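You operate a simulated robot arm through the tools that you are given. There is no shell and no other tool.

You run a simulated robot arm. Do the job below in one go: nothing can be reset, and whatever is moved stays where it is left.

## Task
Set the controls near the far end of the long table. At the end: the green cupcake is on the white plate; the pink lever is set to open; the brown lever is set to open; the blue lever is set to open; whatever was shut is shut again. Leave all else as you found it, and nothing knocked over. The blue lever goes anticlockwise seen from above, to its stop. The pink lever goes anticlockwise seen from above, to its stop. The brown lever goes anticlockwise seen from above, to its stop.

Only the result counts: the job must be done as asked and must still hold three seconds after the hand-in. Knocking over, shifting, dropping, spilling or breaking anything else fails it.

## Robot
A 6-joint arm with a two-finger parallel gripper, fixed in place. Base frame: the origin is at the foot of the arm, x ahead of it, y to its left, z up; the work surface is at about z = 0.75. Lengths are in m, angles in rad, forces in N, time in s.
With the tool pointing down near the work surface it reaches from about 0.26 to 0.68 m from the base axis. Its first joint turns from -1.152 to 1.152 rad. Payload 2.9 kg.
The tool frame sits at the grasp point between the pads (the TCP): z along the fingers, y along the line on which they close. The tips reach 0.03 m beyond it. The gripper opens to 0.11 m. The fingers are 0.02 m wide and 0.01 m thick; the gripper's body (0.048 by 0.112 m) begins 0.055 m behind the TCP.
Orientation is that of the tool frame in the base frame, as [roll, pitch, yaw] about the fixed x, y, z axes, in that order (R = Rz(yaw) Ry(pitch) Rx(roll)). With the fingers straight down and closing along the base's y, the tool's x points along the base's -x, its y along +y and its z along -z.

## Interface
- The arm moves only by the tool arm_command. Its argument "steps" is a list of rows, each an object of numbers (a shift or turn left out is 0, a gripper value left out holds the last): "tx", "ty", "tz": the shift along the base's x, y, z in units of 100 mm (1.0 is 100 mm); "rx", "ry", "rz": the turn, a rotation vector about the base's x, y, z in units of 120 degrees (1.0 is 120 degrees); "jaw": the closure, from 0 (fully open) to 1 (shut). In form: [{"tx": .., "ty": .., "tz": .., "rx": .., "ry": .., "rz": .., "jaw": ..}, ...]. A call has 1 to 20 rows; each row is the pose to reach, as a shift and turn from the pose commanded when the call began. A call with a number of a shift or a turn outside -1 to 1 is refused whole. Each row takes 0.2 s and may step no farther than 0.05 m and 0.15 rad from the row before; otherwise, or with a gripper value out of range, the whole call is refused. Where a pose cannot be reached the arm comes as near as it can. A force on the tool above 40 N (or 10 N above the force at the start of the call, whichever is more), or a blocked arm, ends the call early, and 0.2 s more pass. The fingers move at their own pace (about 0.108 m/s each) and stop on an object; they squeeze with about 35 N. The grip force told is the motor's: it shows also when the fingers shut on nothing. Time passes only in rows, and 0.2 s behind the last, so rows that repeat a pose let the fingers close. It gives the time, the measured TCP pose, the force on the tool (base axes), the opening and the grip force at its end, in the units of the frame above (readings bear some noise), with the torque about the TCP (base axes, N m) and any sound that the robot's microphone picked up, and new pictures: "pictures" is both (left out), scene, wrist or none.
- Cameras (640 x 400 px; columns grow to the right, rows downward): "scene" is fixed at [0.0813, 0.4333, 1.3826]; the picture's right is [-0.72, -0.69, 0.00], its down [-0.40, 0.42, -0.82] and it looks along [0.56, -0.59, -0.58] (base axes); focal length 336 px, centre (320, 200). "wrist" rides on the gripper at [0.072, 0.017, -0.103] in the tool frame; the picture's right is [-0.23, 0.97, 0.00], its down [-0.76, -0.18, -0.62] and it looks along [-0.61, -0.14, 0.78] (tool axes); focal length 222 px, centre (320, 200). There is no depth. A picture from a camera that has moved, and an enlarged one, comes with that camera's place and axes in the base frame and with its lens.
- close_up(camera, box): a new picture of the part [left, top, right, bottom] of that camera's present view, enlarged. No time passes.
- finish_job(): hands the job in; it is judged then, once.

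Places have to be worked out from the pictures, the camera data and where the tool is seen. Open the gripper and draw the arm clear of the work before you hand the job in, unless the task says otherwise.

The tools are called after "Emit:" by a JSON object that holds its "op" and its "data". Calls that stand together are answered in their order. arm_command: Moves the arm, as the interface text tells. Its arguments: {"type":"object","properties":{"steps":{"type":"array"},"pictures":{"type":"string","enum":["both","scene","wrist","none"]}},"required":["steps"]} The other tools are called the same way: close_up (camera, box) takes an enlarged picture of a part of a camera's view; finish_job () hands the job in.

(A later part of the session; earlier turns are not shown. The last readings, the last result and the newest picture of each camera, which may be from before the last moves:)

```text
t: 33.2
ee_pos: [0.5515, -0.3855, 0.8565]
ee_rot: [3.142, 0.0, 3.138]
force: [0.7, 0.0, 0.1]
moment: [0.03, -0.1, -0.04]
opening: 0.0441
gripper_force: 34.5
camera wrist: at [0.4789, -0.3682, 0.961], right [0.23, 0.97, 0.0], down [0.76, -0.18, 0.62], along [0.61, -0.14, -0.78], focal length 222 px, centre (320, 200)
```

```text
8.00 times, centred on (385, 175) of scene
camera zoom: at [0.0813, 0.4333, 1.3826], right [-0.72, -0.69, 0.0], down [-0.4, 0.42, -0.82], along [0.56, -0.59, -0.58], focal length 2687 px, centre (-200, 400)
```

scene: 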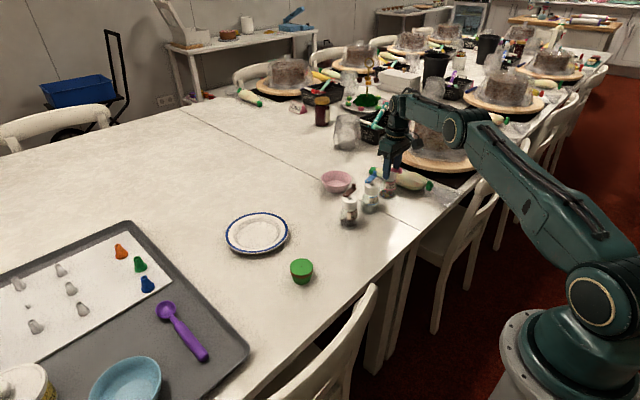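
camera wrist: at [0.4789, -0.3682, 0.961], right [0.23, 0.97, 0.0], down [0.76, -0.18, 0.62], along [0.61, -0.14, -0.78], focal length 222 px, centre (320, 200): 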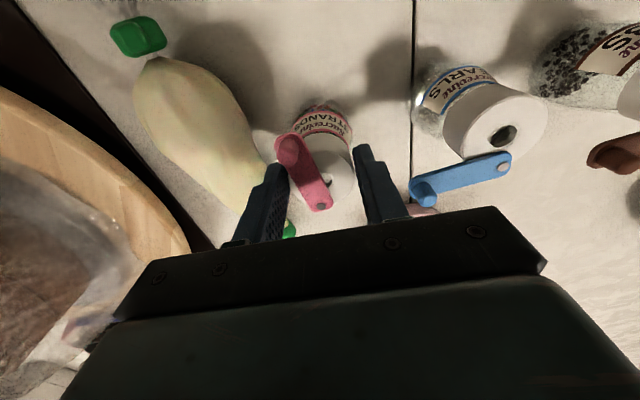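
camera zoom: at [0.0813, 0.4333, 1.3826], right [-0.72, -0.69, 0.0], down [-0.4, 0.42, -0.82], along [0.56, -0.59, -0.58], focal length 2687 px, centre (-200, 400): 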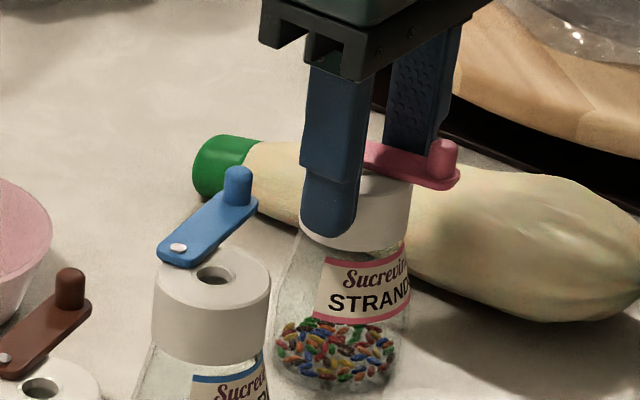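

The cap is held (0.044). I slide the bottle 6 cm toward −x and turn it about 14° anticlockwise.

Emit:
{"op": "arm_command", "data": {"steps": [{"tx": -0.12, "rz": 0.024, "jaw": 1}, {"tx": -0.24, "rz": 0.048, "jaw": 1}, {"tx": -0.36, "rz": 0.072, "jaw": 1}, {"tx": -0.48, "rz": 0.096, "jaw": 1}, {"tx": -0.6, "rz": 0.117, "jaw": 1}, {"tx": -0.6, "rz": 0.117, "jaw": 1}]}}

Emit:
{"op": "close_up", "data": {"camera": "wrist", "box": [220, 90, 420, 215]}}

Emit:
{"op": "close_up", "data": {"camera": "scene", "box": [345, 160, 425, 210]}}

```text
t: 34.6
ee_pos: [0.4913, -0.3867, 0.8568]
ee_rot: [-3.14, 0.002, -2.902]
force: [3.2, -1.0, 6.5]
moment: [0.13, -0.12, -0.02]
opening: 0.0441
gripper_force: 35.1
camera wrist: at [0.417, -0.3864, 0.9609], right [-0.01, 1.0, 0.0], down [0.78, 0.01, 0.62], along [0.62, 0.01, -0.78], focal length 222 px, centre (320, 200)
```

scene: 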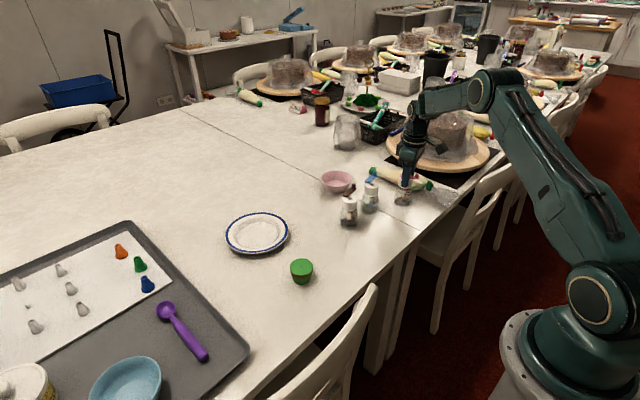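
wrist: 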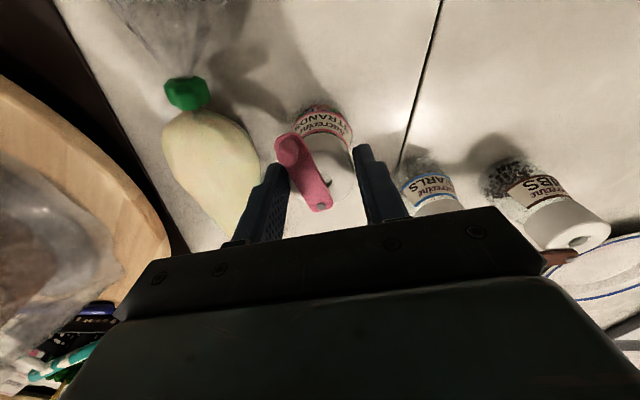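

```text
3.20 times, centred on (320, 152) of wrist
camera zoom: at [0.417, -0.3864, 0.9609], right [-0.01, 1.0, 0.0], down [0.78, 0.01, 0.62], along [0.62, 0.01, -0.78], focal length 711 px, centre (320, 352)
```

zoom: 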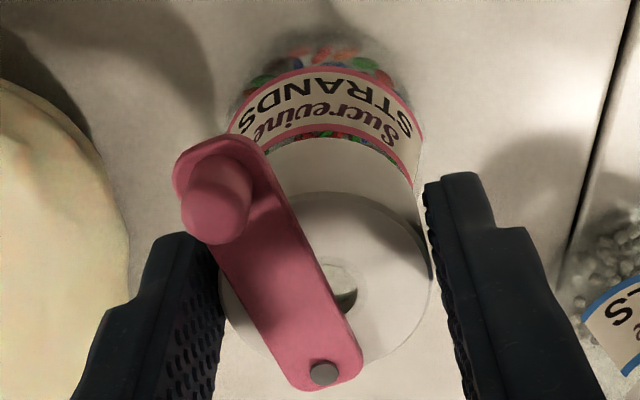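

```text
8.00 times, centred on (385, 185) of scene
camera zoom: at [0.0812, 0.4334, 1.3826], right [-0.72, -0.69, 0.0], down [-0.4, 0.42, -0.82], along [0.56, -0.59, -0.58], focal length 2687 px, centre (-200, 320)
```

zoom: 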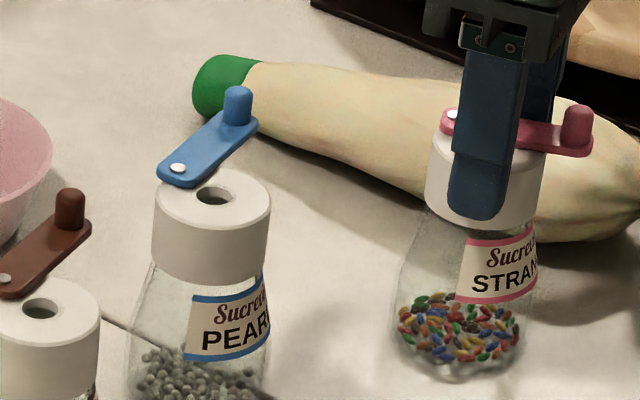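

The bottle slid cleanly; the piping bag and neighbours are untouched. I release it, rise, and measure the lever from above.

Emit:
{"op": "arm_command", "data": {"steps": [{"jaw": 0.6}, {"jaw": 0.5}, {"jaw": 0.4545}, {"tz": 0.25, "jaw": 0.4545}, {"tz": 0.6, "jaw": 0.4545}, {"tz": 0.95, "jaw": 0.4545}, {"tz": 0.95, "rz": -0.065, "jaw": 0.7}, {"tz": 0.95, "rz": -0.117, "jaw": 1}]}}

Emit:
{"op": "close_up", "data": {"camera": "wrist", "box": [220, 80, 420, 205]}}

Emit:
{"op": "close_up", "data": {"camera": "scene", "box": [355, 165, 435, 215]}}

```text
t: 36.4
ee_pos: [0.4923, -0.385, 0.9518]
ee_rot: [-3.141, 0.0, 3.137]
force: [-0.4, -0.1, 0.3]
moment: [0.01, -0.02, -0.04]
opening: 0.0001
gripper_force: 34.6
camera wrist: at [0.419, -0.3679, 1.0554], right [0.23, 0.97, 0.0], down [0.76, -0.18, 0.62], along [0.61, -0.15, -0.78], focal length 222 px, centre (320, 200)
```

scene: 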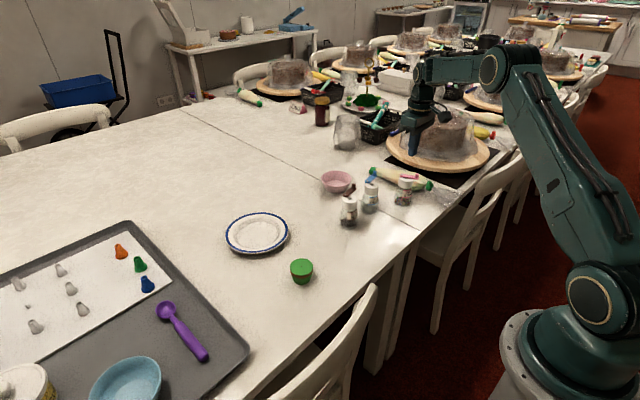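
wrist: 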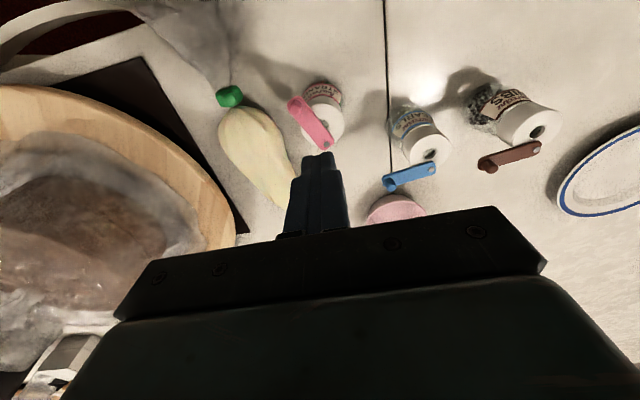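

```text
3.20 times, centred on (320, 142) of wrist
camera zoom: at [0.419, -0.3679, 1.0554], right [0.23, 0.97, 0.0], down [0.76, -0.18, 0.62], along [0.61, -0.15, -0.78], focal length 711 px, centre (320, 384)
```

zoom: 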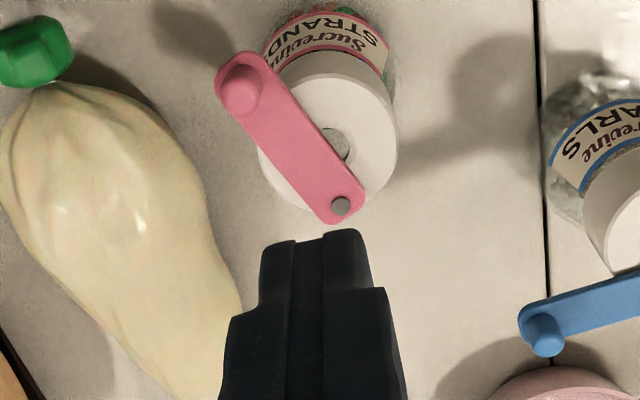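

```text
8.00 times, centred on (395, 190) of scene
camera zoom: at [0.0813, 0.4333, 1.3826], right [-0.72, -0.69, 0.0], down [-0.4, 0.42, -0.82], along [0.56, -0.59, -0.58], focal length 2687 px, centre (-280, 280)
```

zoom: 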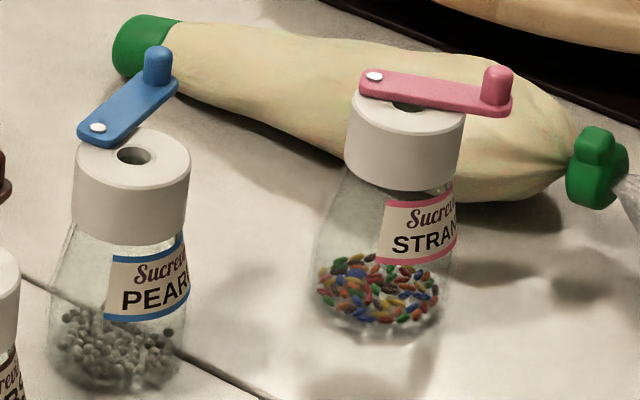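

Pink pivot is now at (0.513, −0.385) with the lever about 21° round, all within reach. I run the same sweep as before, beside and behind the knob, to about 85°.

Emit:
{"op": "arm_command", "data": {"steps": [{"tx": -0.29, "ty": 0.23, "jaw": 1}, {"tx": -0.29, "ty": 0.23, "tz": -0.35, "jaw": 1}, {"tx": -0.29, "ty": 0.23, "tz": -0.674, "jaw": 1}, {"tx": -0.29, "ty": 0.1, "tz": -0.674, "jaw": 1}, {"tx": -0.292, "ty": -0.019, "tz": -0.674, "jaw": 1}, {"tx": -0.287, "ty": -0.072, "tz": -0.674, "rz": 0.067, "jaw": 1}, {"tx": -0.279, "ty": -0.116, "tz": -0.674, "rz": 0.133, "jaw": 1}, {"tx": -0.267, "ty": -0.159, "tz": -0.674, "rz": 0.2, "jaw": 1}, {"tx": -0.251, "ty": -0.201, "tz": -0.674, "rz": 0.267, "jaw": 1}, {"tx": -0.232, "ty": -0.241, "tz": -0.674, "rz": 0.333, "jaw": 1}, {"tx": -0.21, "ty": -0.28, "tz": -0.674, "rz": 0.4, "jaw": 1}, {"tx": -0.184, "ty": -0.316, "tz": -0.674, "rz": 0.45, "jaw": 1}, {"tx": -0.155, "ty": -0.35, "tz": -0.674, "rz": 0.5, "jaw": 1}, {"tx": -0.123, "ty": -0.382, "tz": -0.674, "rz": 0.542, "jaw": 1}, {"tx": -0.089, "ty": -0.41, "tz": -0.674, "rz": 0.583, "jaw": 1}, {"tx": -0.052, "ty": -0.435, "tz": -0.674, "rz": 0.625, "jaw": 1}, {"tx": -0.013, "ty": -0.458, "tz": -0.674, "rz": 0.667, "jaw": 1}, {"tx": 0.028, "ty": -0.476, "tz": -0.674, "rz": 0.708, "jaw": 1}]}}

Emit:
{"op": "close_up", "data": {"camera": "scene", "box": [355, 165, 435, 215]}}

Emit:
{"op": "close_up", "data": {"camera": "scene", "box": [380, 175, 428, 205]}}

```text
t: 40.2
ee_pos: [0.494, -0.4319, 0.8853]
ee_rot: [-3.142, 0.0, -1.661]
force: [0.1, 0.0, -0.2]
moment: [-0.01, -0.04, -0.02]
opening: 0.0
gripper_force: 35.1
camera wrist: at [0.471, -0.5034, 0.9884], right [-0.95, 0.31, 0.0], down [0.25, 0.74, 0.62], along [0.2, 0.59, -0.78], focal length 222 px, centre (320, 200)
```

scene: 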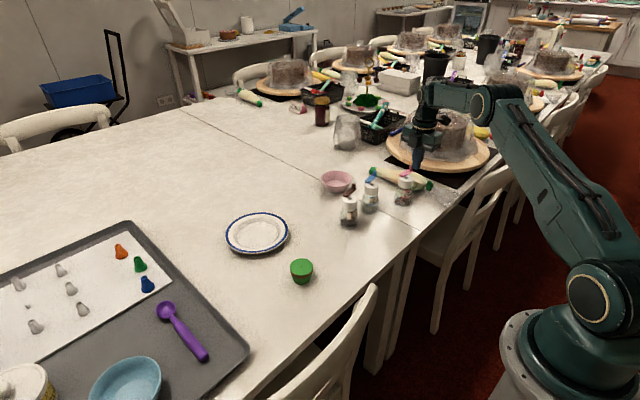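
wrist: 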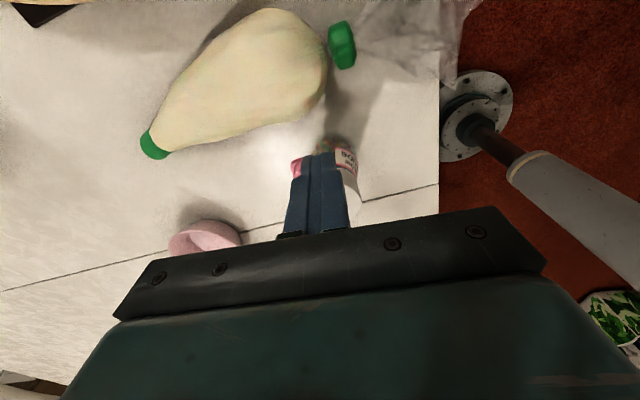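

```text
8.00 times, centred on (395, 190) of scene
camera zoom: at [0.0813, 0.4333, 1.3826], right [-0.72, -0.69, 0.0], down [-0.4, 0.42, -0.82], along [0.56, -0.59, -0.58], focal length 2687 px, centre (-280, 280)
```

zoom: 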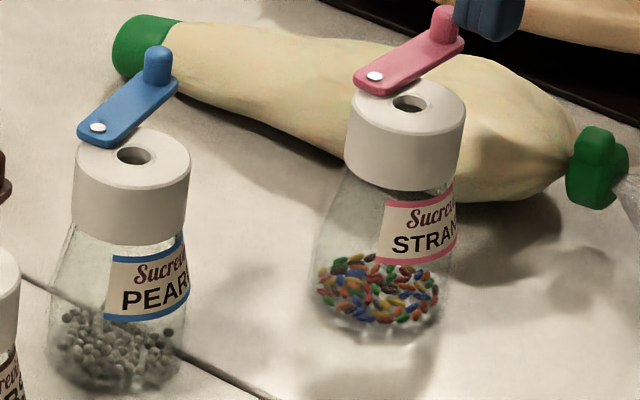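

```text
13.33 times, centred on (404, 190) of scene
camera zoom: at [0.0813, 0.4333, 1.3826], right [-0.72, -0.69, 0.0], down [-0.4, 0.42, -0.82], along [0.56, -0.59, -0.58], focal length 4479 px, centre (-800, 333)
```

zoom: 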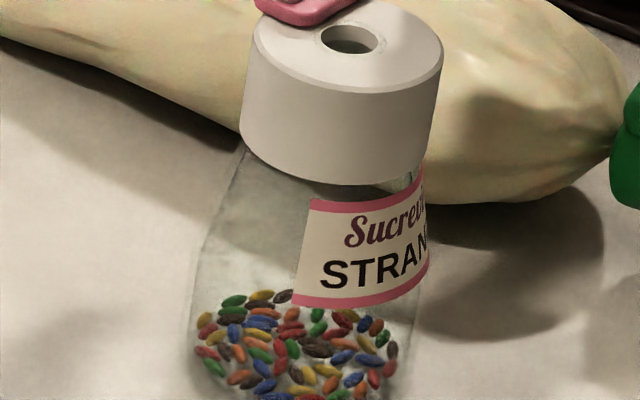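

The pink lever is at about 80° and the bottle has not moved (label corner at (310, 201)). I step on to about 94°.

Emit:
{"op": "arm_command", "data": {"steps": [{"tx": 0.025, "ty": -0.009, "rz": 0.025, "jaw": 1}, {"tx": 0.051, "ty": -0.017, "rz": 0.05, "jaw": 1}, {"tx": 0.077, "ty": -0.024, "rz": 0.075, "jaw": 1}], "pictures": "none"}}

Emit:
{"op": "close_up", "data": {"camera": "scene", "box": [380, 165, 428, 195]}}

Emit:
{"op": "close_up", "data": {"camera": "scene", "box": [380, 175, 428, 205]}}

```text
t: 41.0
ee_pos: [0.502, -0.4346, 0.8843]
ee_rot: [-3.141, 0.0, -1.503]
force: [-0.1, -0.2, -0.1]
moment: [0.0, 0.01, 0.0]
opening: 0.0003
gripper_force: 35.3
```

```text
13.33 times, centred on (404, 180) of scene
camera zoom: at [0.0813, 0.4333, 1.3826], right [-0.72, -0.69, 0.0], down [-0.4, 0.42, -0.82], along [0.56, -0.59, -0.58], focal length 4479 px, centre (-800, 467)
```

zoom: 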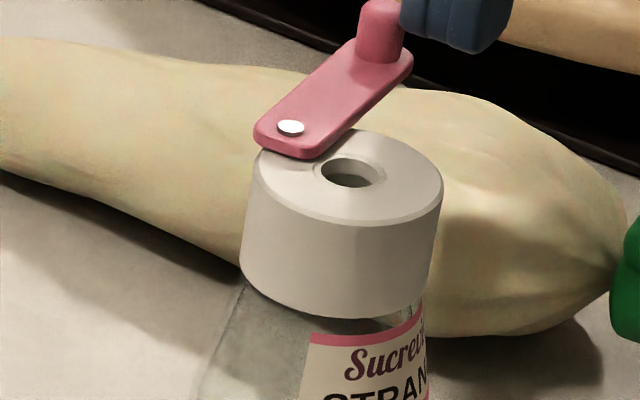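

```text
13.33 times, centred on (404, 190) of scene
camera zoom: at [0.0813, 0.4333, 1.3826], right [-0.72, -0.69, 0.0], down [-0.4, 0.42, -0.82], along [0.56, -0.59, -0.58], focal length 4479 px, centre (-800, 333)
```

zoom: 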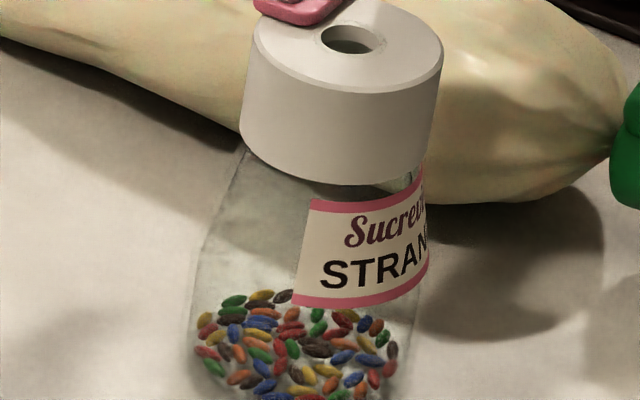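

Unmoved bottle still. Two more 3° steps.

Emit:
{"op": "arm_command", "data": {"steps": [{"tx": 0.026, "ty": -0.005, "rz": 0.025, "jaw": 1}, {"tx": 0.052, "ty": -0.008, "rz": 0.05, "jaw": 1}], "pictures": "none"}}

Emit:
{"op": "close_up", "data": {"camera": "scene", "box": [380, 165, 428, 195]}}

Emit:
{"op": "close_up", "data": {"camera": "scene", "box": [380, 175, 428, 205]}}

```text
t: 41.6
ee_pos: [0.5074, -0.436, 0.8852]
ee_rot: [3.141, -0.001, -1.4]
force: [0.3, -0.5, 0.3]
moment: [0.01, 0.02, 0.02]
opening: 0.0002
gripper_force: 35.1
```

```text
13.33 times, centred on (404, 180) of scene
camera zoom: at [0.0813, 0.4333, 1.3826], right [-0.72, -0.69, 0.0], down [-0.4, 0.42, -0.82], along [0.56, -0.59, -0.58], focal length 4479 px, centre (-800, 467)
```

zoom: 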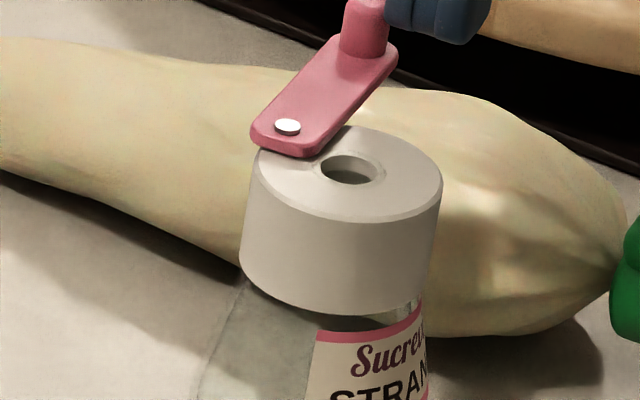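

```text
13.33 times, centred on (404, 190) of scene
camera zoom: at [0.0813, 0.4333, 1.3826], right [-0.72, -0.69, 0.0], down [-0.4, 0.42, -0.82], along [0.56, -0.59, -0.58], focal length 4479 px, centre (-800, 333)
```

zoom: 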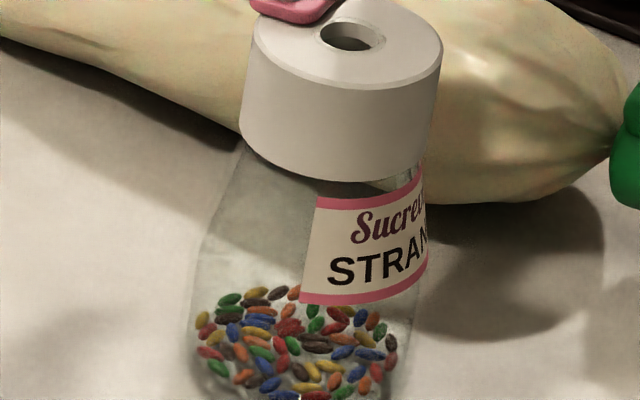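

The label has just begun to turn (about 3°), so the pink lever is at its stop. I back off, rise, and return the wrist to grip the cap for the slide back.

Emit:
{"op": "arm_command", "data": {"steps": [{"tx": -0.1, "ty": -0.02, "jaw": 1}, {"tx": -0.2, "ty": -0.04, "jaw": 1}, {"tx": -0.2, "ty": -0.04, "tz": 0.4, "jaw": 1}, {"tx": -0.2, "ty": -0.04, "tz": 0.85, "jaw": 1}, {"tx": -0.18, "ty": 0.25, "tz": 0.95, "jaw": 1}, {"tx": -0.16, "ty": 0.5, "tz": 0.95, "rz": -0.065, "jaw": 1}, {"tx": -0.16, "ty": 0.5, "tz": 0.95, "rz": -0.13, "jaw": 1}, {"tx": -0.16, "ty": 0.5, "tz": 0.95, "rz": -0.2, "jaw": 1}, {"tx": -0.16, "ty": 0.5, "tz": 0.95, "rz": -0.27, "jaw": 1}, {"tx": -0.16, "ty": 0.5, "tz": 0.95, "rz": -0.34, "jaw": 1}, {"tx": -0.16, "ty": 0.5, "tz": 0.95, "rz": -0.41, "jaw": 0.8}, {"tx": -0.16, "ty": 0.5, "tz": 0.95, "rz": -0.48, "jaw": 0.6}, {"tx": -0.16, "ty": 0.5, "tz": 0.95, "rz": -0.55, "jaw": 0.4545}, {"tx": -0.16, "ty": 0.5, "tz": 0.95, "rz": -0.62, "jaw": 0.4545}, {"tx": -0.16, "ty": 0.5, "tz": 0.95, "rz": -0.69, "jaw": 0.4545}, {"tx": -0.16, "ty": 0.5, "tz": 0.95, "rz": -0.76, "jaw": 0.4545}, {"tx": -0.16, "ty": 0.5, "tz": 0.95, "rz": -0.8315, "jaw": 0.4545}, {"tx": -0.16, "ty": 0.5, "tz": 0.95, "rz": -0.8315, "jaw": 0.4545}]}}

Emit:
{"op": "close_up", "data": {"camera": "wrist", "box": [220, 80, 420, 205]}}

Emit:
{"op": "close_up", "data": {"camera": "scene", "box": [355, 165, 435, 215]}}

```text
t: 45.4
ee_pos: [0.491, -0.3851, 0.9804]
ee_rot: [3.141, 0.0, 3.139]
force: [-0.1, 0.1, 0.3]
moment: [0.01, 0.01, -0.01]
opening: 0.06
gripper_force: 0.0
camera wrist: at [0.4185, -0.3686, 1.0832], right [0.23, 0.97, 0.0], down [0.76, -0.18, 0.62], along [0.61, -0.14, -0.78], focal length 222 px, centre (320, 200)
```

scene: 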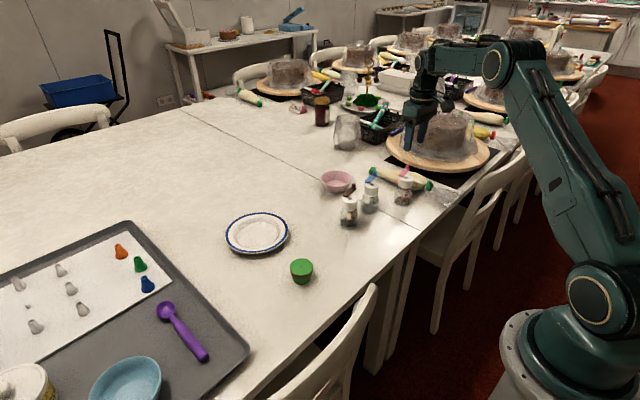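
wrist: 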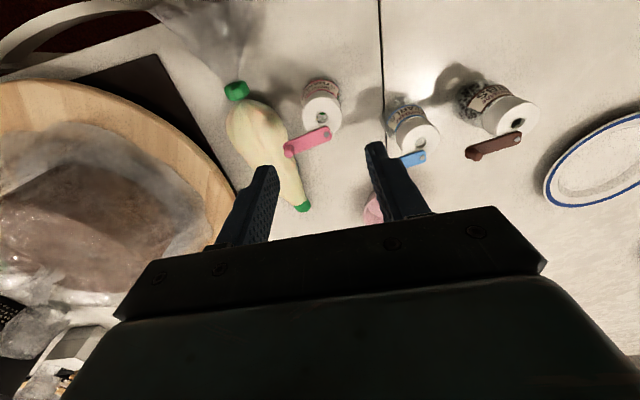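

```text
3.20 times, centred on (320, 142) of wrist
camera zoom: at [0.4185, -0.3686, 1.0832], right [0.23, 0.97, 0.0], down [0.76, -0.18, 0.62], along [0.61, -0.14, -0.78], focal length 711 px, centre (320, 384)
```

zoom: 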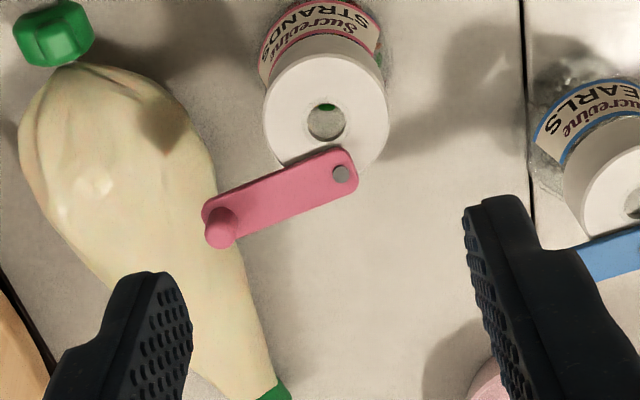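

```text
8.00 times, centred on (395, 190) of scene
camera zoom: at [0.0813, 0.4333, 1.3826], right [-0.72, -0.69, 0.0], down [-0.4, 0.42, -0.82], along [0.56, -0.59, -0.58], focal length 2687 px, centre (-280, 280)
```

zoom: 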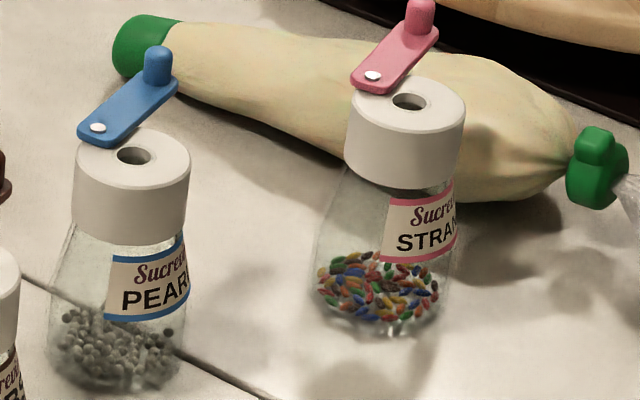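

Pink cap centre is near (0.4955, −0.384) with the lever pointing to −y. I lower the open fingers around it, keeping a few millimetres inward so as to clear the lever.

Emit:
{"op": "arm_command", "data": {"steps": [{"ty": 0.015, "tz": -0.3, "jaw": 0.4545}, {"ty": 0.015, "tz": -0.6, "jaw": 0.4545}, {"ty": 0.015, "tz": -0.85, "jaw": 0.4545}, {"ty": 0.015, "tz": -0.85, "jaw": 0.4545}]}}

Emit:
{"op": "close_up", "data": {"camera": "wrist", "box": [220, 90, 420, 215]}}

Emit:
{"op": "close_up", "data": {"camera": "scene", "box": [355, 155, 435, 205]}}

```text
t: 46.4
ee_pos: [0.4916, -0.3828, 0.8937]
ee_rot: [-3.14, 0.0, 3.139]
force: [0.9, -0.5, -0.2]
moment: [-0.02, 0.04, 0.03]
opening: 0.06
gripper_force: 0.0
camera wrist: at [0.419, -0.3664, 0.997], right [0.23, 0.97, 0.0], down [0.76, -0.18, 0.62], along [0.61, -0.14, -0.78], focal length 222 px, centre (320, 200)
```

scene: 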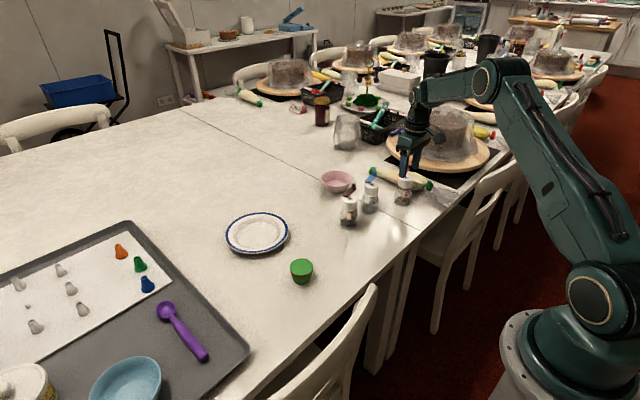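
wrist: 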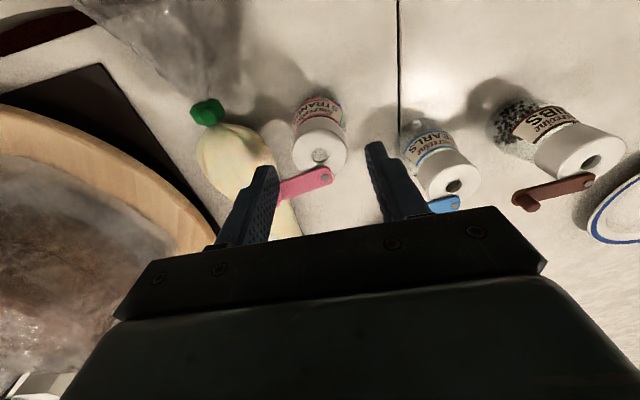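

```text
3.20 times, centred on (320, 152) of wrist
camera zoom: at [0.419, -0.3664, 0.997], right [0.23, 0.97, 0.0], down [0.76, -0.18, 0.62], along [0.61, -0.14, -0.78], focal length 711 px, centre (320, 352)
```

zoom: 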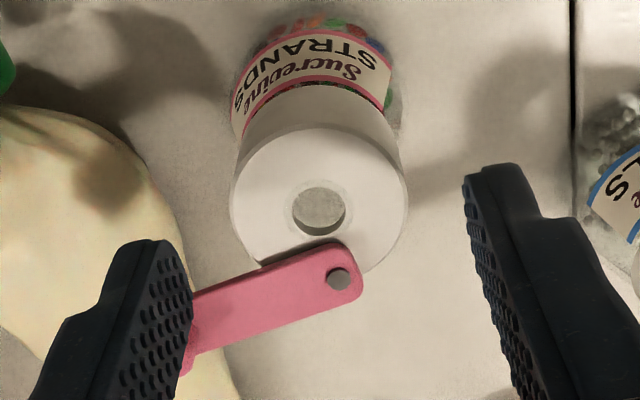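

```text
8.00 times, centred on (395, 180) of scene
camera zoom: at [0.0813, 0.4333, 1.3826], right [-0.72, -0.69, 0.0], down [-0.4, 0.42, -0.82], along [0.56, -0.59, -0.58], focal length 2687 px, centre (-280, 360)
```

zoom: 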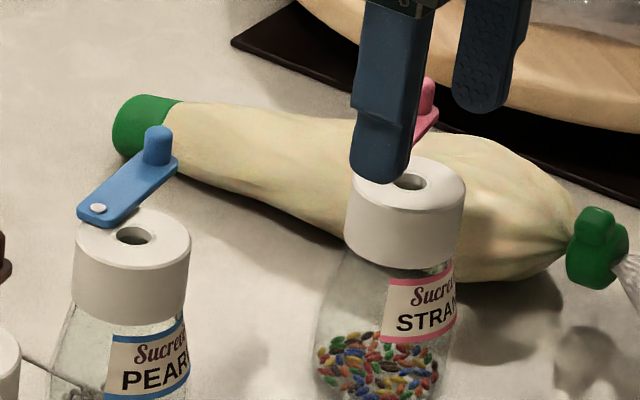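

The lever passes behind the far finger's edge with about a centimetre to spare. I lower the remaining 3.7 cm and look again.

Emit:
{"op": "arm_command", "data": {"steps": [{"tz": -0.18, "jaw": 0.4545}, {"tz": -0.37, "jaw": 0.4545}, {"tz": -0.37, "jaw": 0.4545}]}}

Emit:
{"op": "close_up", "data": {"camera": "wrist", "box": [220, 90, 420, 215]}}

Emit:
{"op": "close_up", "data": {"camera": "scene", "box": [355, 155, 435, 205]}}

```text
t: 47.2
ee_pos: [0.4924, -0.3832, 0.8576]
ee_rot: [3.14, 0.0, 3.138]
force: [-0.6, 0.1, -0.7]
moment: [0.0, -0.01, -0.03]
opening: 0.0602
gripper_force: 0.1
camera wrist: at [0.4189, -0.3665, 0.961], right [0.23, 0.97, 0.0], down [0.76, -0.18, 0.62], along [0.61, -0.14, -0.78], focal length 222 px, centre (320, 200)
```

scene: 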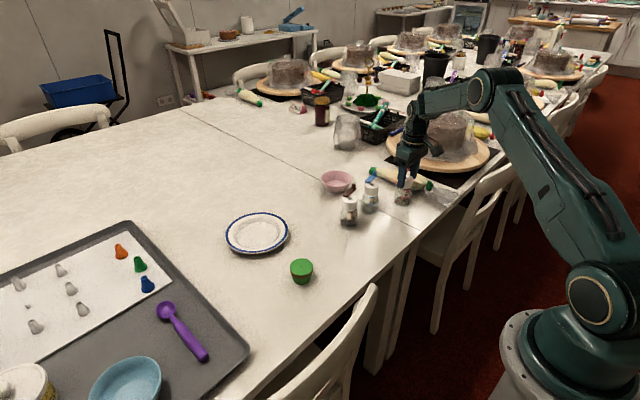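
wrist: 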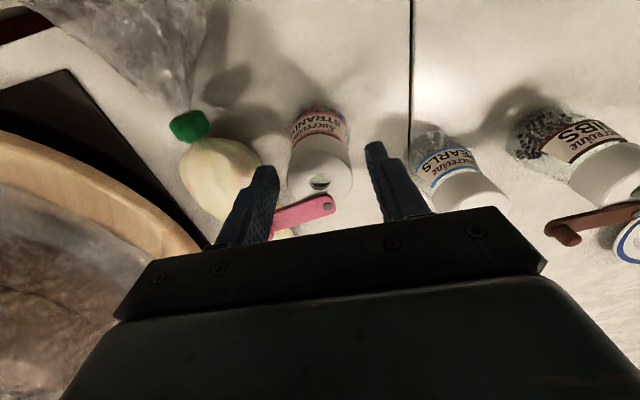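

```text
3.20 times, centred on (320, 152) of wrist
camera zoom: at [0.4189, -0.3665, 0.961], right [0.23, 0.97, 0.0], down [0.76, -0.18, 0.62], along [0.61, -0.14, -0.78], focal length 711 px, centre (320, 352)
```

zoom: 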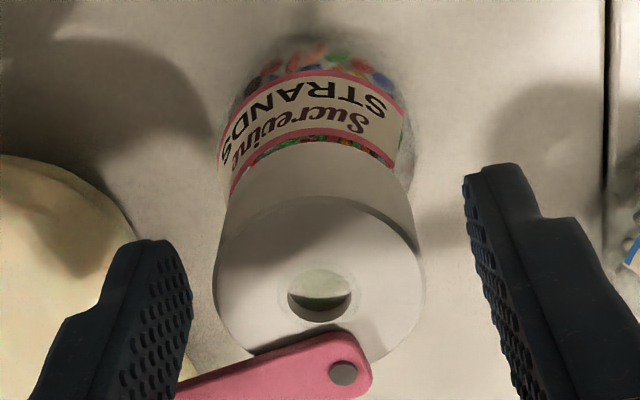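

```text
8.00 times, centred on (395, 180) of scene
camera zoom: at [0.0813, 0.4333, 1.3826], right [-0.72, -0.69, 0.0], down [-0.4, 0.42, -0.82], along [0.56, -0.59, -0.58], focal length 2687 px, centre (-280, 360)
```

zoom: 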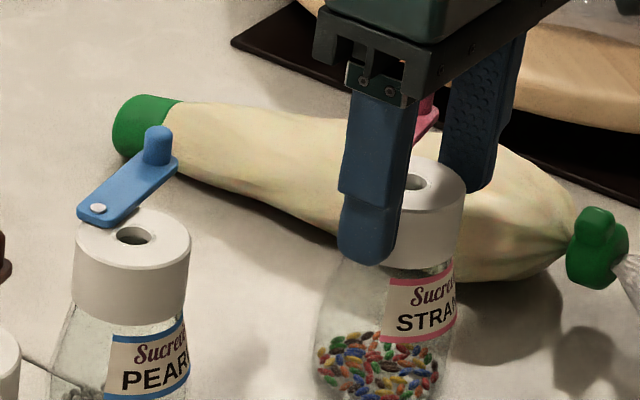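

The fingers are clear. I close on the cap, then slide the bottle (+52, +8) mm back to its original spot near (0.5476, −0.3752).

Emit:
{"op": "arm_command", "data": {"steps": [{"jaw": 0.55}, {"jaw": 0.65}, {"jaw": 0.8}, {"jaw": 1.0}, {"jaw": 1.0}]}}

Emit:
{"op": "close_up", "data": {"camera": "scene", "box": [355, 155, 435, 205]}}

```text
t: 48.4
ee_pos: [0.4915, -0.3834, 0.8573]
ee_rot: [3.14, 0.0, 3.14]
force: [0.2, 0.4, 0.1]
moment: [0.1, -0.07, -0.01]
opening: 0.0448
gripper_force: 34.9
camera wrist: at [0.419, -0.3665, 0.9612], right [0.23, 0.97, 0.0], down [0.76, -0.18, 0.62], along [0.61, -0.14, -0.78], focal length 222 px, centre (320, 200)
```

scene: 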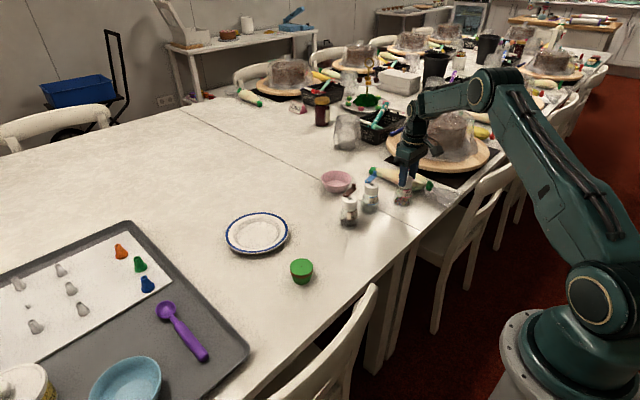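
wrist: 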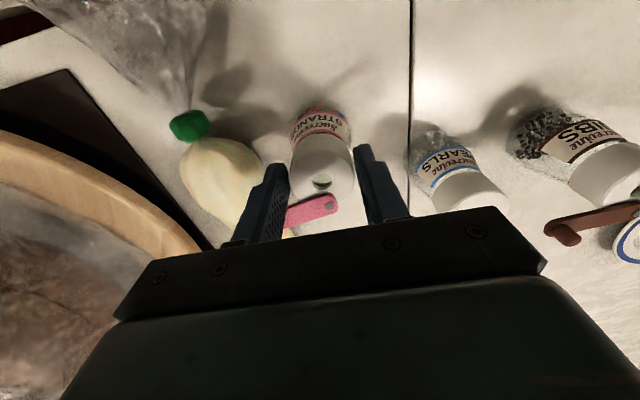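

```text
8.00 times, centred on (395, 180) of scene
camera zoom: at [0.0813, 0.4333, 1.3826], right [-0.72, -0.69, 0.0], down [-0.4, 0.42, -0.82], along [0.56, -0.59, -0.58], focal length 2687 px, centre (-280, 360)
```

zoom: 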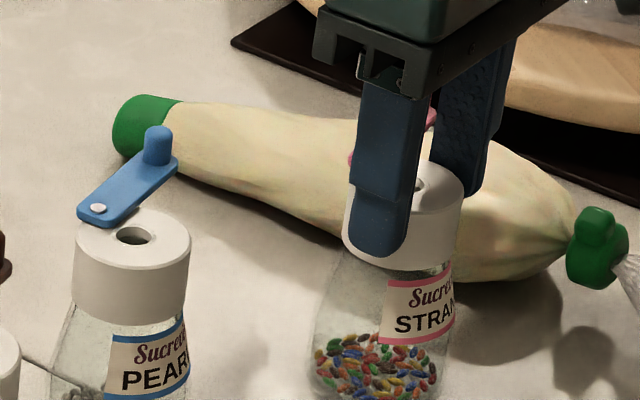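

Held. I slide it back.

Emit:
{"op": "arm_command", "data": {"steps": [{"tx": 0.13, "ty": 0.02, "jaw": 1}, {"tx": 0.26, "ty": 0.04, "jaw": 1}, {"tx": 0.39, "ty": 0.06, "jaw": 1}, {"tx": 0.5, "ty": 0.075, "jaw": 1}, {"tx": 0.5, "ty": 0.075, "jaw": 1}]}}

Emit:
{"op": "close_up", "data": {"camera": "scene", "box": [335, 160, 415, 210]}}

Emit:
{"op": "close_up", "data": {"camera": "scene", "box": [355, 165, 403, 195]}}

Emit:
{"op": "close_up", "data": {"camera": "scene", "box": [355, 177, 395, 202]}}

```text
t: 49.6
ee_pos: [0.5426, -0.3761, 0.8566]
ee_rot: [-3.141, 0.0, 3.14]
force: [0.2, -0.3, -1.4]
moment: [-0.02, -0.03, -0.03]
opening: 0.0447
gripper_force: 35.3
camera wrist: at [0.469, -0.3595, 0.9613], right [0.23, 0.97, 0.0], down [0.76, -0.18, 0.62], along [0.61, -0.14, -0.78], focal length 222 px, centre (320, 200)
```

scene: 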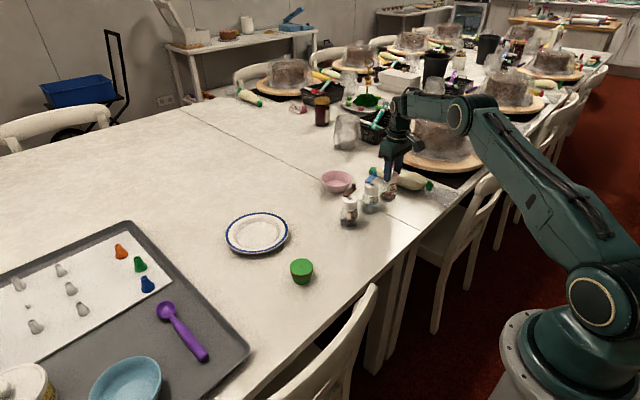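
wrist: 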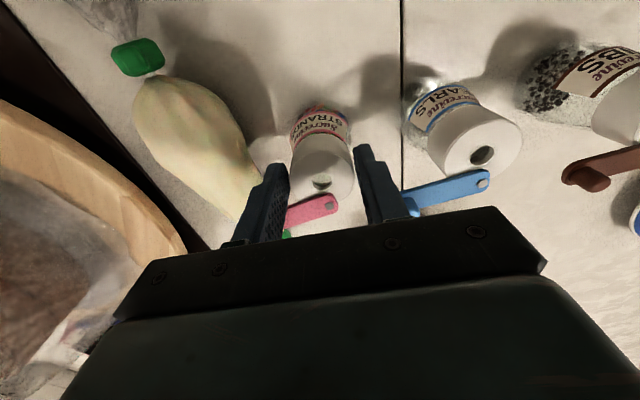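

```text
8.00 times, centred on (375, 185) of scene
camera zoom: at [0.0813, 0.4333, 1.3826], right [-0.72, -0.69, 0.0], down [-0.4, 0.42, -0.82], along [0.56, -0.59, -0.58], focal length 2687 px, centre (-120, 320)
```

zoom: 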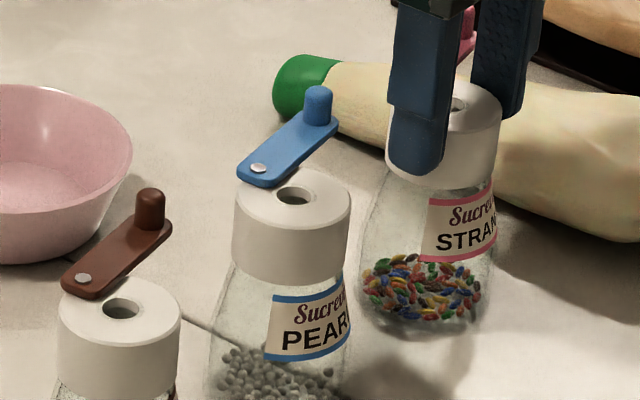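

```text
13.33 times, centred on (379, 180) of scene
camera zoom: at [0.0813, 0.4333, 1.3826], right [-0.72, -0.69, 0.0], down [-0.4, 0.42, -0.82], along [0.56, -0.59, -0.58], focal length 4479 px, centre (-467, 467)
```

zoom: 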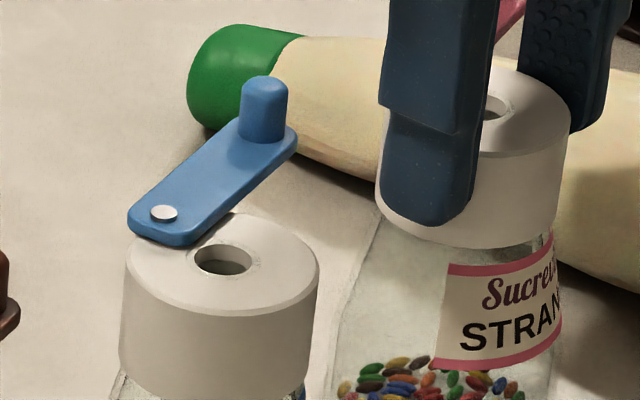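

```text
16.00 times, centred on (375, 190) of scene
camera zoom: at [0.0813, 0.4333, 1.3826], right [-0.72, -0.69, 0.0], down [-0.4, 0.42, -0.82], along [0.56, -0.59, -0.58], focal length 5375 px, centre (-560, 368)
```

zoom: 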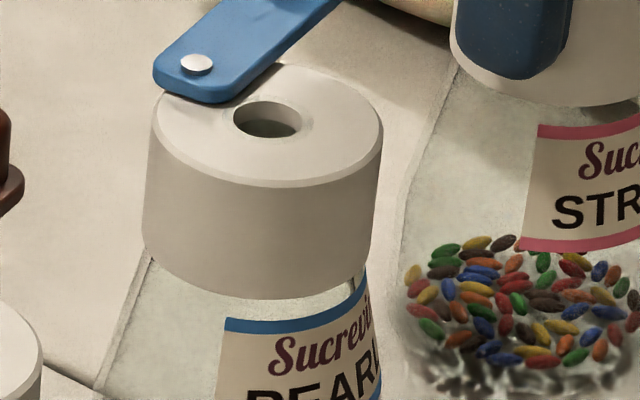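

The bottle is about 13 px right and down of its first picture, i.e. short by (+5.8, −1.7) mm, with its heading right. I correct by that.

Emit:
{"op": "arm_command", "data": {"steps": [{"tx": 0.03, "ty": -0.009, "jaw": 1}, {"tx": 0.058, "ty": -0.017, "jaw": 1}, {"tx": 0.058, "ty": -0.017, "jaw": 1}], "pictures": "wrist"}}

Emit:
{"op": "close_up", "data": {"camera": "scene", "box": [355, 165, 403, 195]}}

Emit:
{"op": "close_up", "data": {"camera": "scene", "box": [355, 177, 395, 202]}}

Emit:
{"op": "close_up", "data": {"camera": "wrist", "box": [300, 130, 460, 230]}}

```text
t: 50.4
ee_pos: [0.5483, -0.3782, 0.8581]
ee_rot: [3.141, 0.0, 3.14]
force: [-0.1, 0.6, 0.2]
moment: [0.03, 0.03, 0.0]
opening: 0.0448
gripper_force: 35.4
camera wrist: at [0.4748, -0.3614, 0.9614], right [0.23, 0.97, 0.0], down [0.76, -0.18, 0.62], along [0.61, -0.14, -0.78], focal length 222 px, centre (320, 200)
```

wrist: 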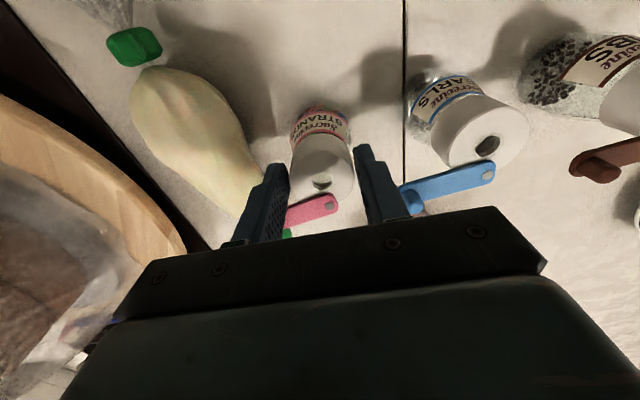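

```text
13.33 times, centred on (379, 180) of scene
camera zoom: at [0.0813, 0.4333, 1.3826], right [-0.72, -0.69, 0.0], down [-0.4, 0.42, -0.82], along [0.56, -0.59, -0.58], focal length 4479 px, centre (-467, 467)
```

zoom: 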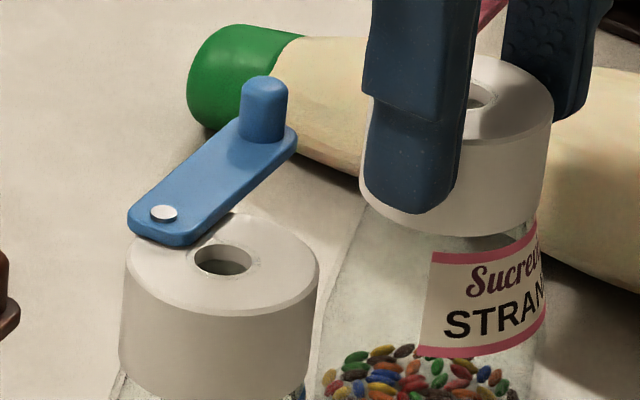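

```text
16.00 times, centred on (375, 190) of scene
camera zoom: at [0.0813, 0.4333, 1.3826], right [-0.72, -0.69, 0.0], down [-0.4, 0.42, -0.82], along [0.56, -0.59, -0.58], focal length 5375 px, centre (-560, 368)
```

zoom: 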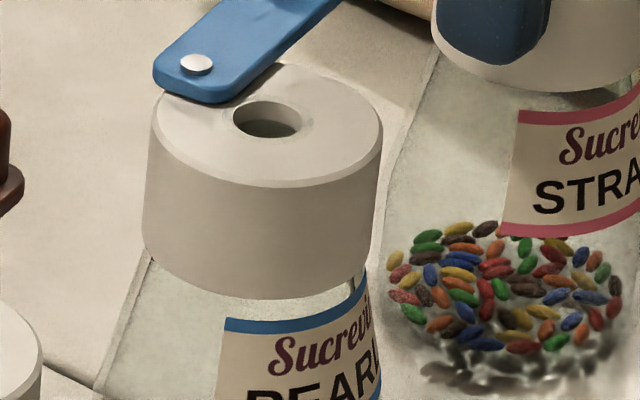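

```text
4.00 times, centred on (380, 180) of wrist
camera zoom: at [0.4748, -0.3614, 0.9614], right [0.23, 0.97, 0.0], down [0.76, -0.18, 0.62], along [0.61, -0.14, -0.78], focal length 888 px, centre (80, 280)
```

zoom: 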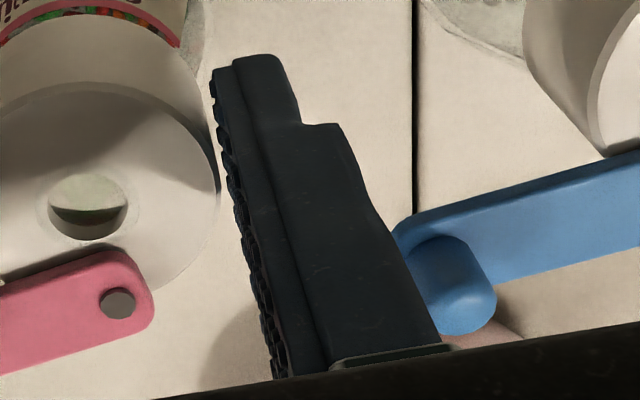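

Now vertical alignment matches; the bottle sits about 2.5 mm to the picture's left and about 4° too far anticlockwise. One last small correction.

Emit:
{"op": "arm_command", "data": {"steps": [{"tx": -0.019, "ty": -0.018, "rz": -0.033, "jaw": 1}, {"tx": -0.019, "ty": -0.018, "rz": -0.033, "jaw": 1}], "pictures": "none"}}

Emit:
{"op": "close_up", "data": {"camera": "scene", "box": [355, 165, 403, 195]}}

Emit:
{"op": "close_up", "data": {"camera": "scene", "box": [355, 177, 395, 202]}}

Emit:
{"op": "close_up", "data": {"camera": "scene", "box": [335, 160, 415, 210]}}

```text
t: 51.0
ee_pos: [0.5437, -0.3809, 0.8572]
ee_rot: [-3.142, 0.001, 3.071]
force: [0.6, 0.3, -0.2]
moment: [0.06, 0.01, -0.02]
opening: 0.0446
gripper_force: 35.0
```

```text
13.33 times, centred on (379, 180) of scene
camera zoom: at [0.0813, 0.4333, 1.3826], right [-0.72, -0.69, 0.0], down [-0.4, 0.42, -0.82], along [0.56, -0.59, -0.58], focal length 4479 px, centre (-467, 467)
```

zoom: 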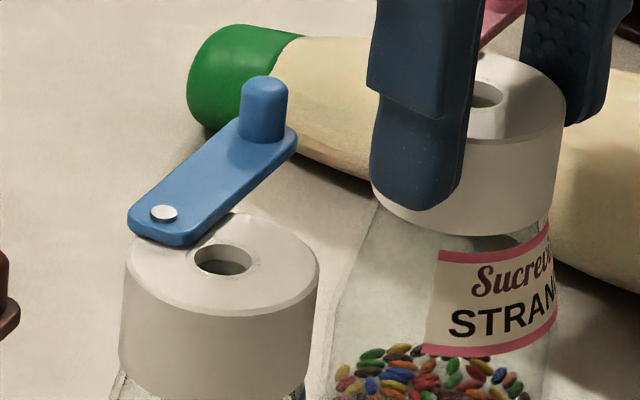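

```text
16.00 times, centred on (375, 190) of scene
camera zoom: at [0.0813, 0.4333, 1.3826], right [-0.72, -0.69, 0.0], down [-0.4, 0.42, -0.82], along [0.56, -0.59, -0.58], focal length 5375 px, centre (-560, 368)
```

zoom: 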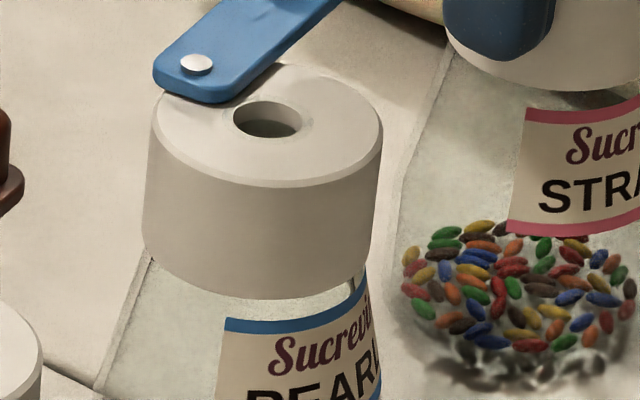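

```text
8.00 times, centred on (375, 185) of scene
camera zoom: at [0.0813, 0.4333, 1.3826], right [-0.72, -0.69, 0.0], down [-0.4, 0.42, -0.82], along [0.56, -0.59, -0.58], focal length 2687 px, centre (-120, 320)
```

zoom: 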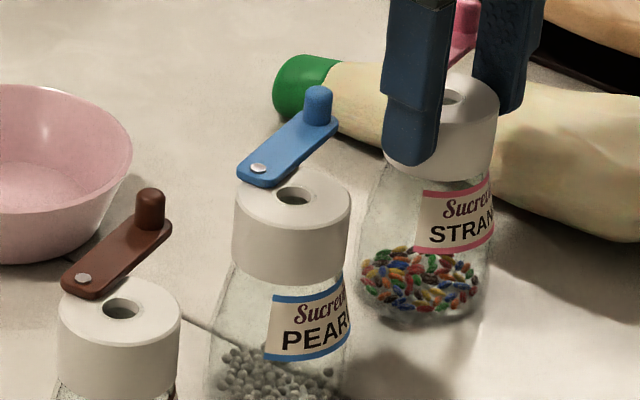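

The pink bottle now matches its first picture to within a millimetre. I open just enough to let go and rise straight up.

Emit:
{"op": "arm_command", "data": {"steps": [{"jaw": 0.57}, {"jaw": 0.527}, {"jaw": 0.527}, {"tz": 0.2, "jaw": 0.527}, {"tz": 0.5, "jaw": 0.527}, {"tz": 0.95, "jaw": 0.527}]}}

Emit:
{"op": "close_up", "data": {"camera": "scene", "box": [335, 160, 415, 210]}}

Emit:
{"op": "close_up", "data": {"camera": "wrist", "box": [220, 80, 460, 230]}}

```text
t: 52.4
ee_pos: [0.5464, -0.3798, 0.9534]
ee_rot: [-3.141, -0.001, 3.071]
force: [-0.5, -0.2, 0.2]
moment: [0.0, 0.02, -0.03]
opening: 0.0522
gripper_force: 0.1
camera wrist: at [0.4747, -0.3581, 1.0569], right [0.29, 0.96, 0.0], down [0.75, -0.23, 0.62], along [0.59, -0.18, -0.78], focal length 222 px, centre (320, 200)
```

scene: 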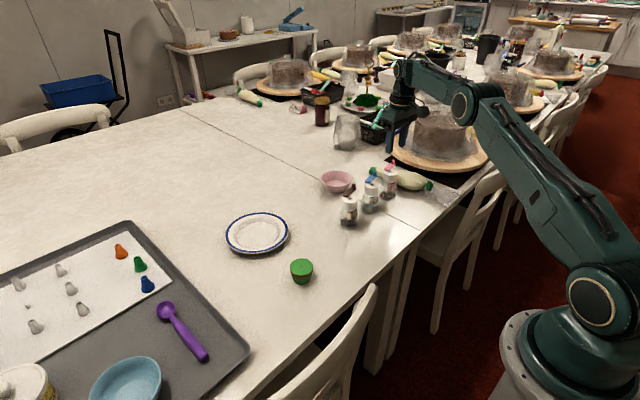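
wrist: 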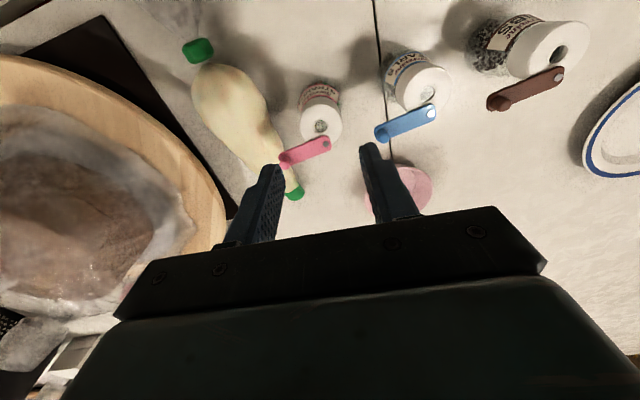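

```text
8.00 times, centred on (375, 185) of scene
camera zoom: at [0.0813, 0.4333, 1.3826], right [-0.72, -0.69, 0.0], down [-0.4, 0.42, -0.82], along [0.56, -0.59, -0.58], focal length 2687 px, centre (-120, 320)
```

zoom: 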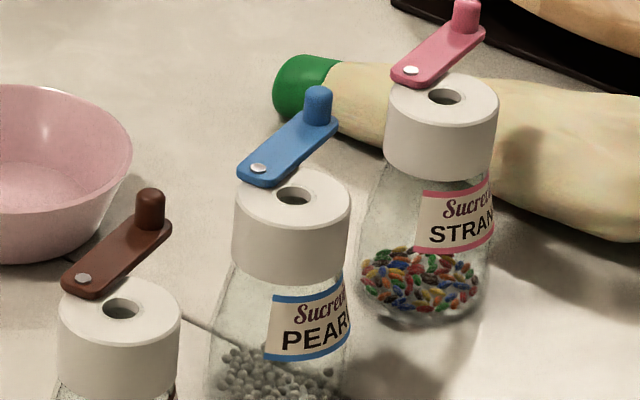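

```text
2.67 times, centred on (340, 155) of wrist
camera zoom: at [0.4747, -0.3581, 1.0569], right [0.29, 0.96, 0.0], down [0.75, -0.23, 0.62], along [0.59, -0.18, -0.78], focal length 592 px, centre (267, 320)
```

zoom: 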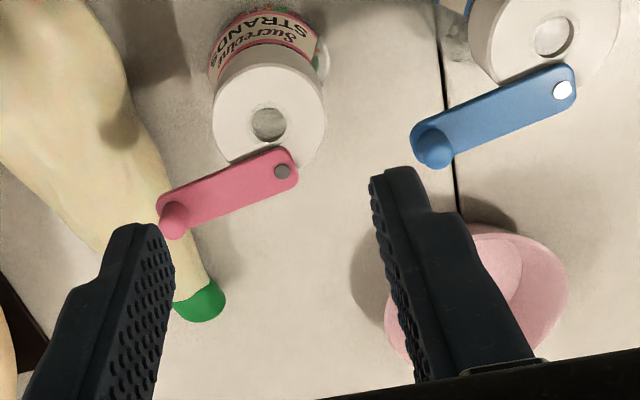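

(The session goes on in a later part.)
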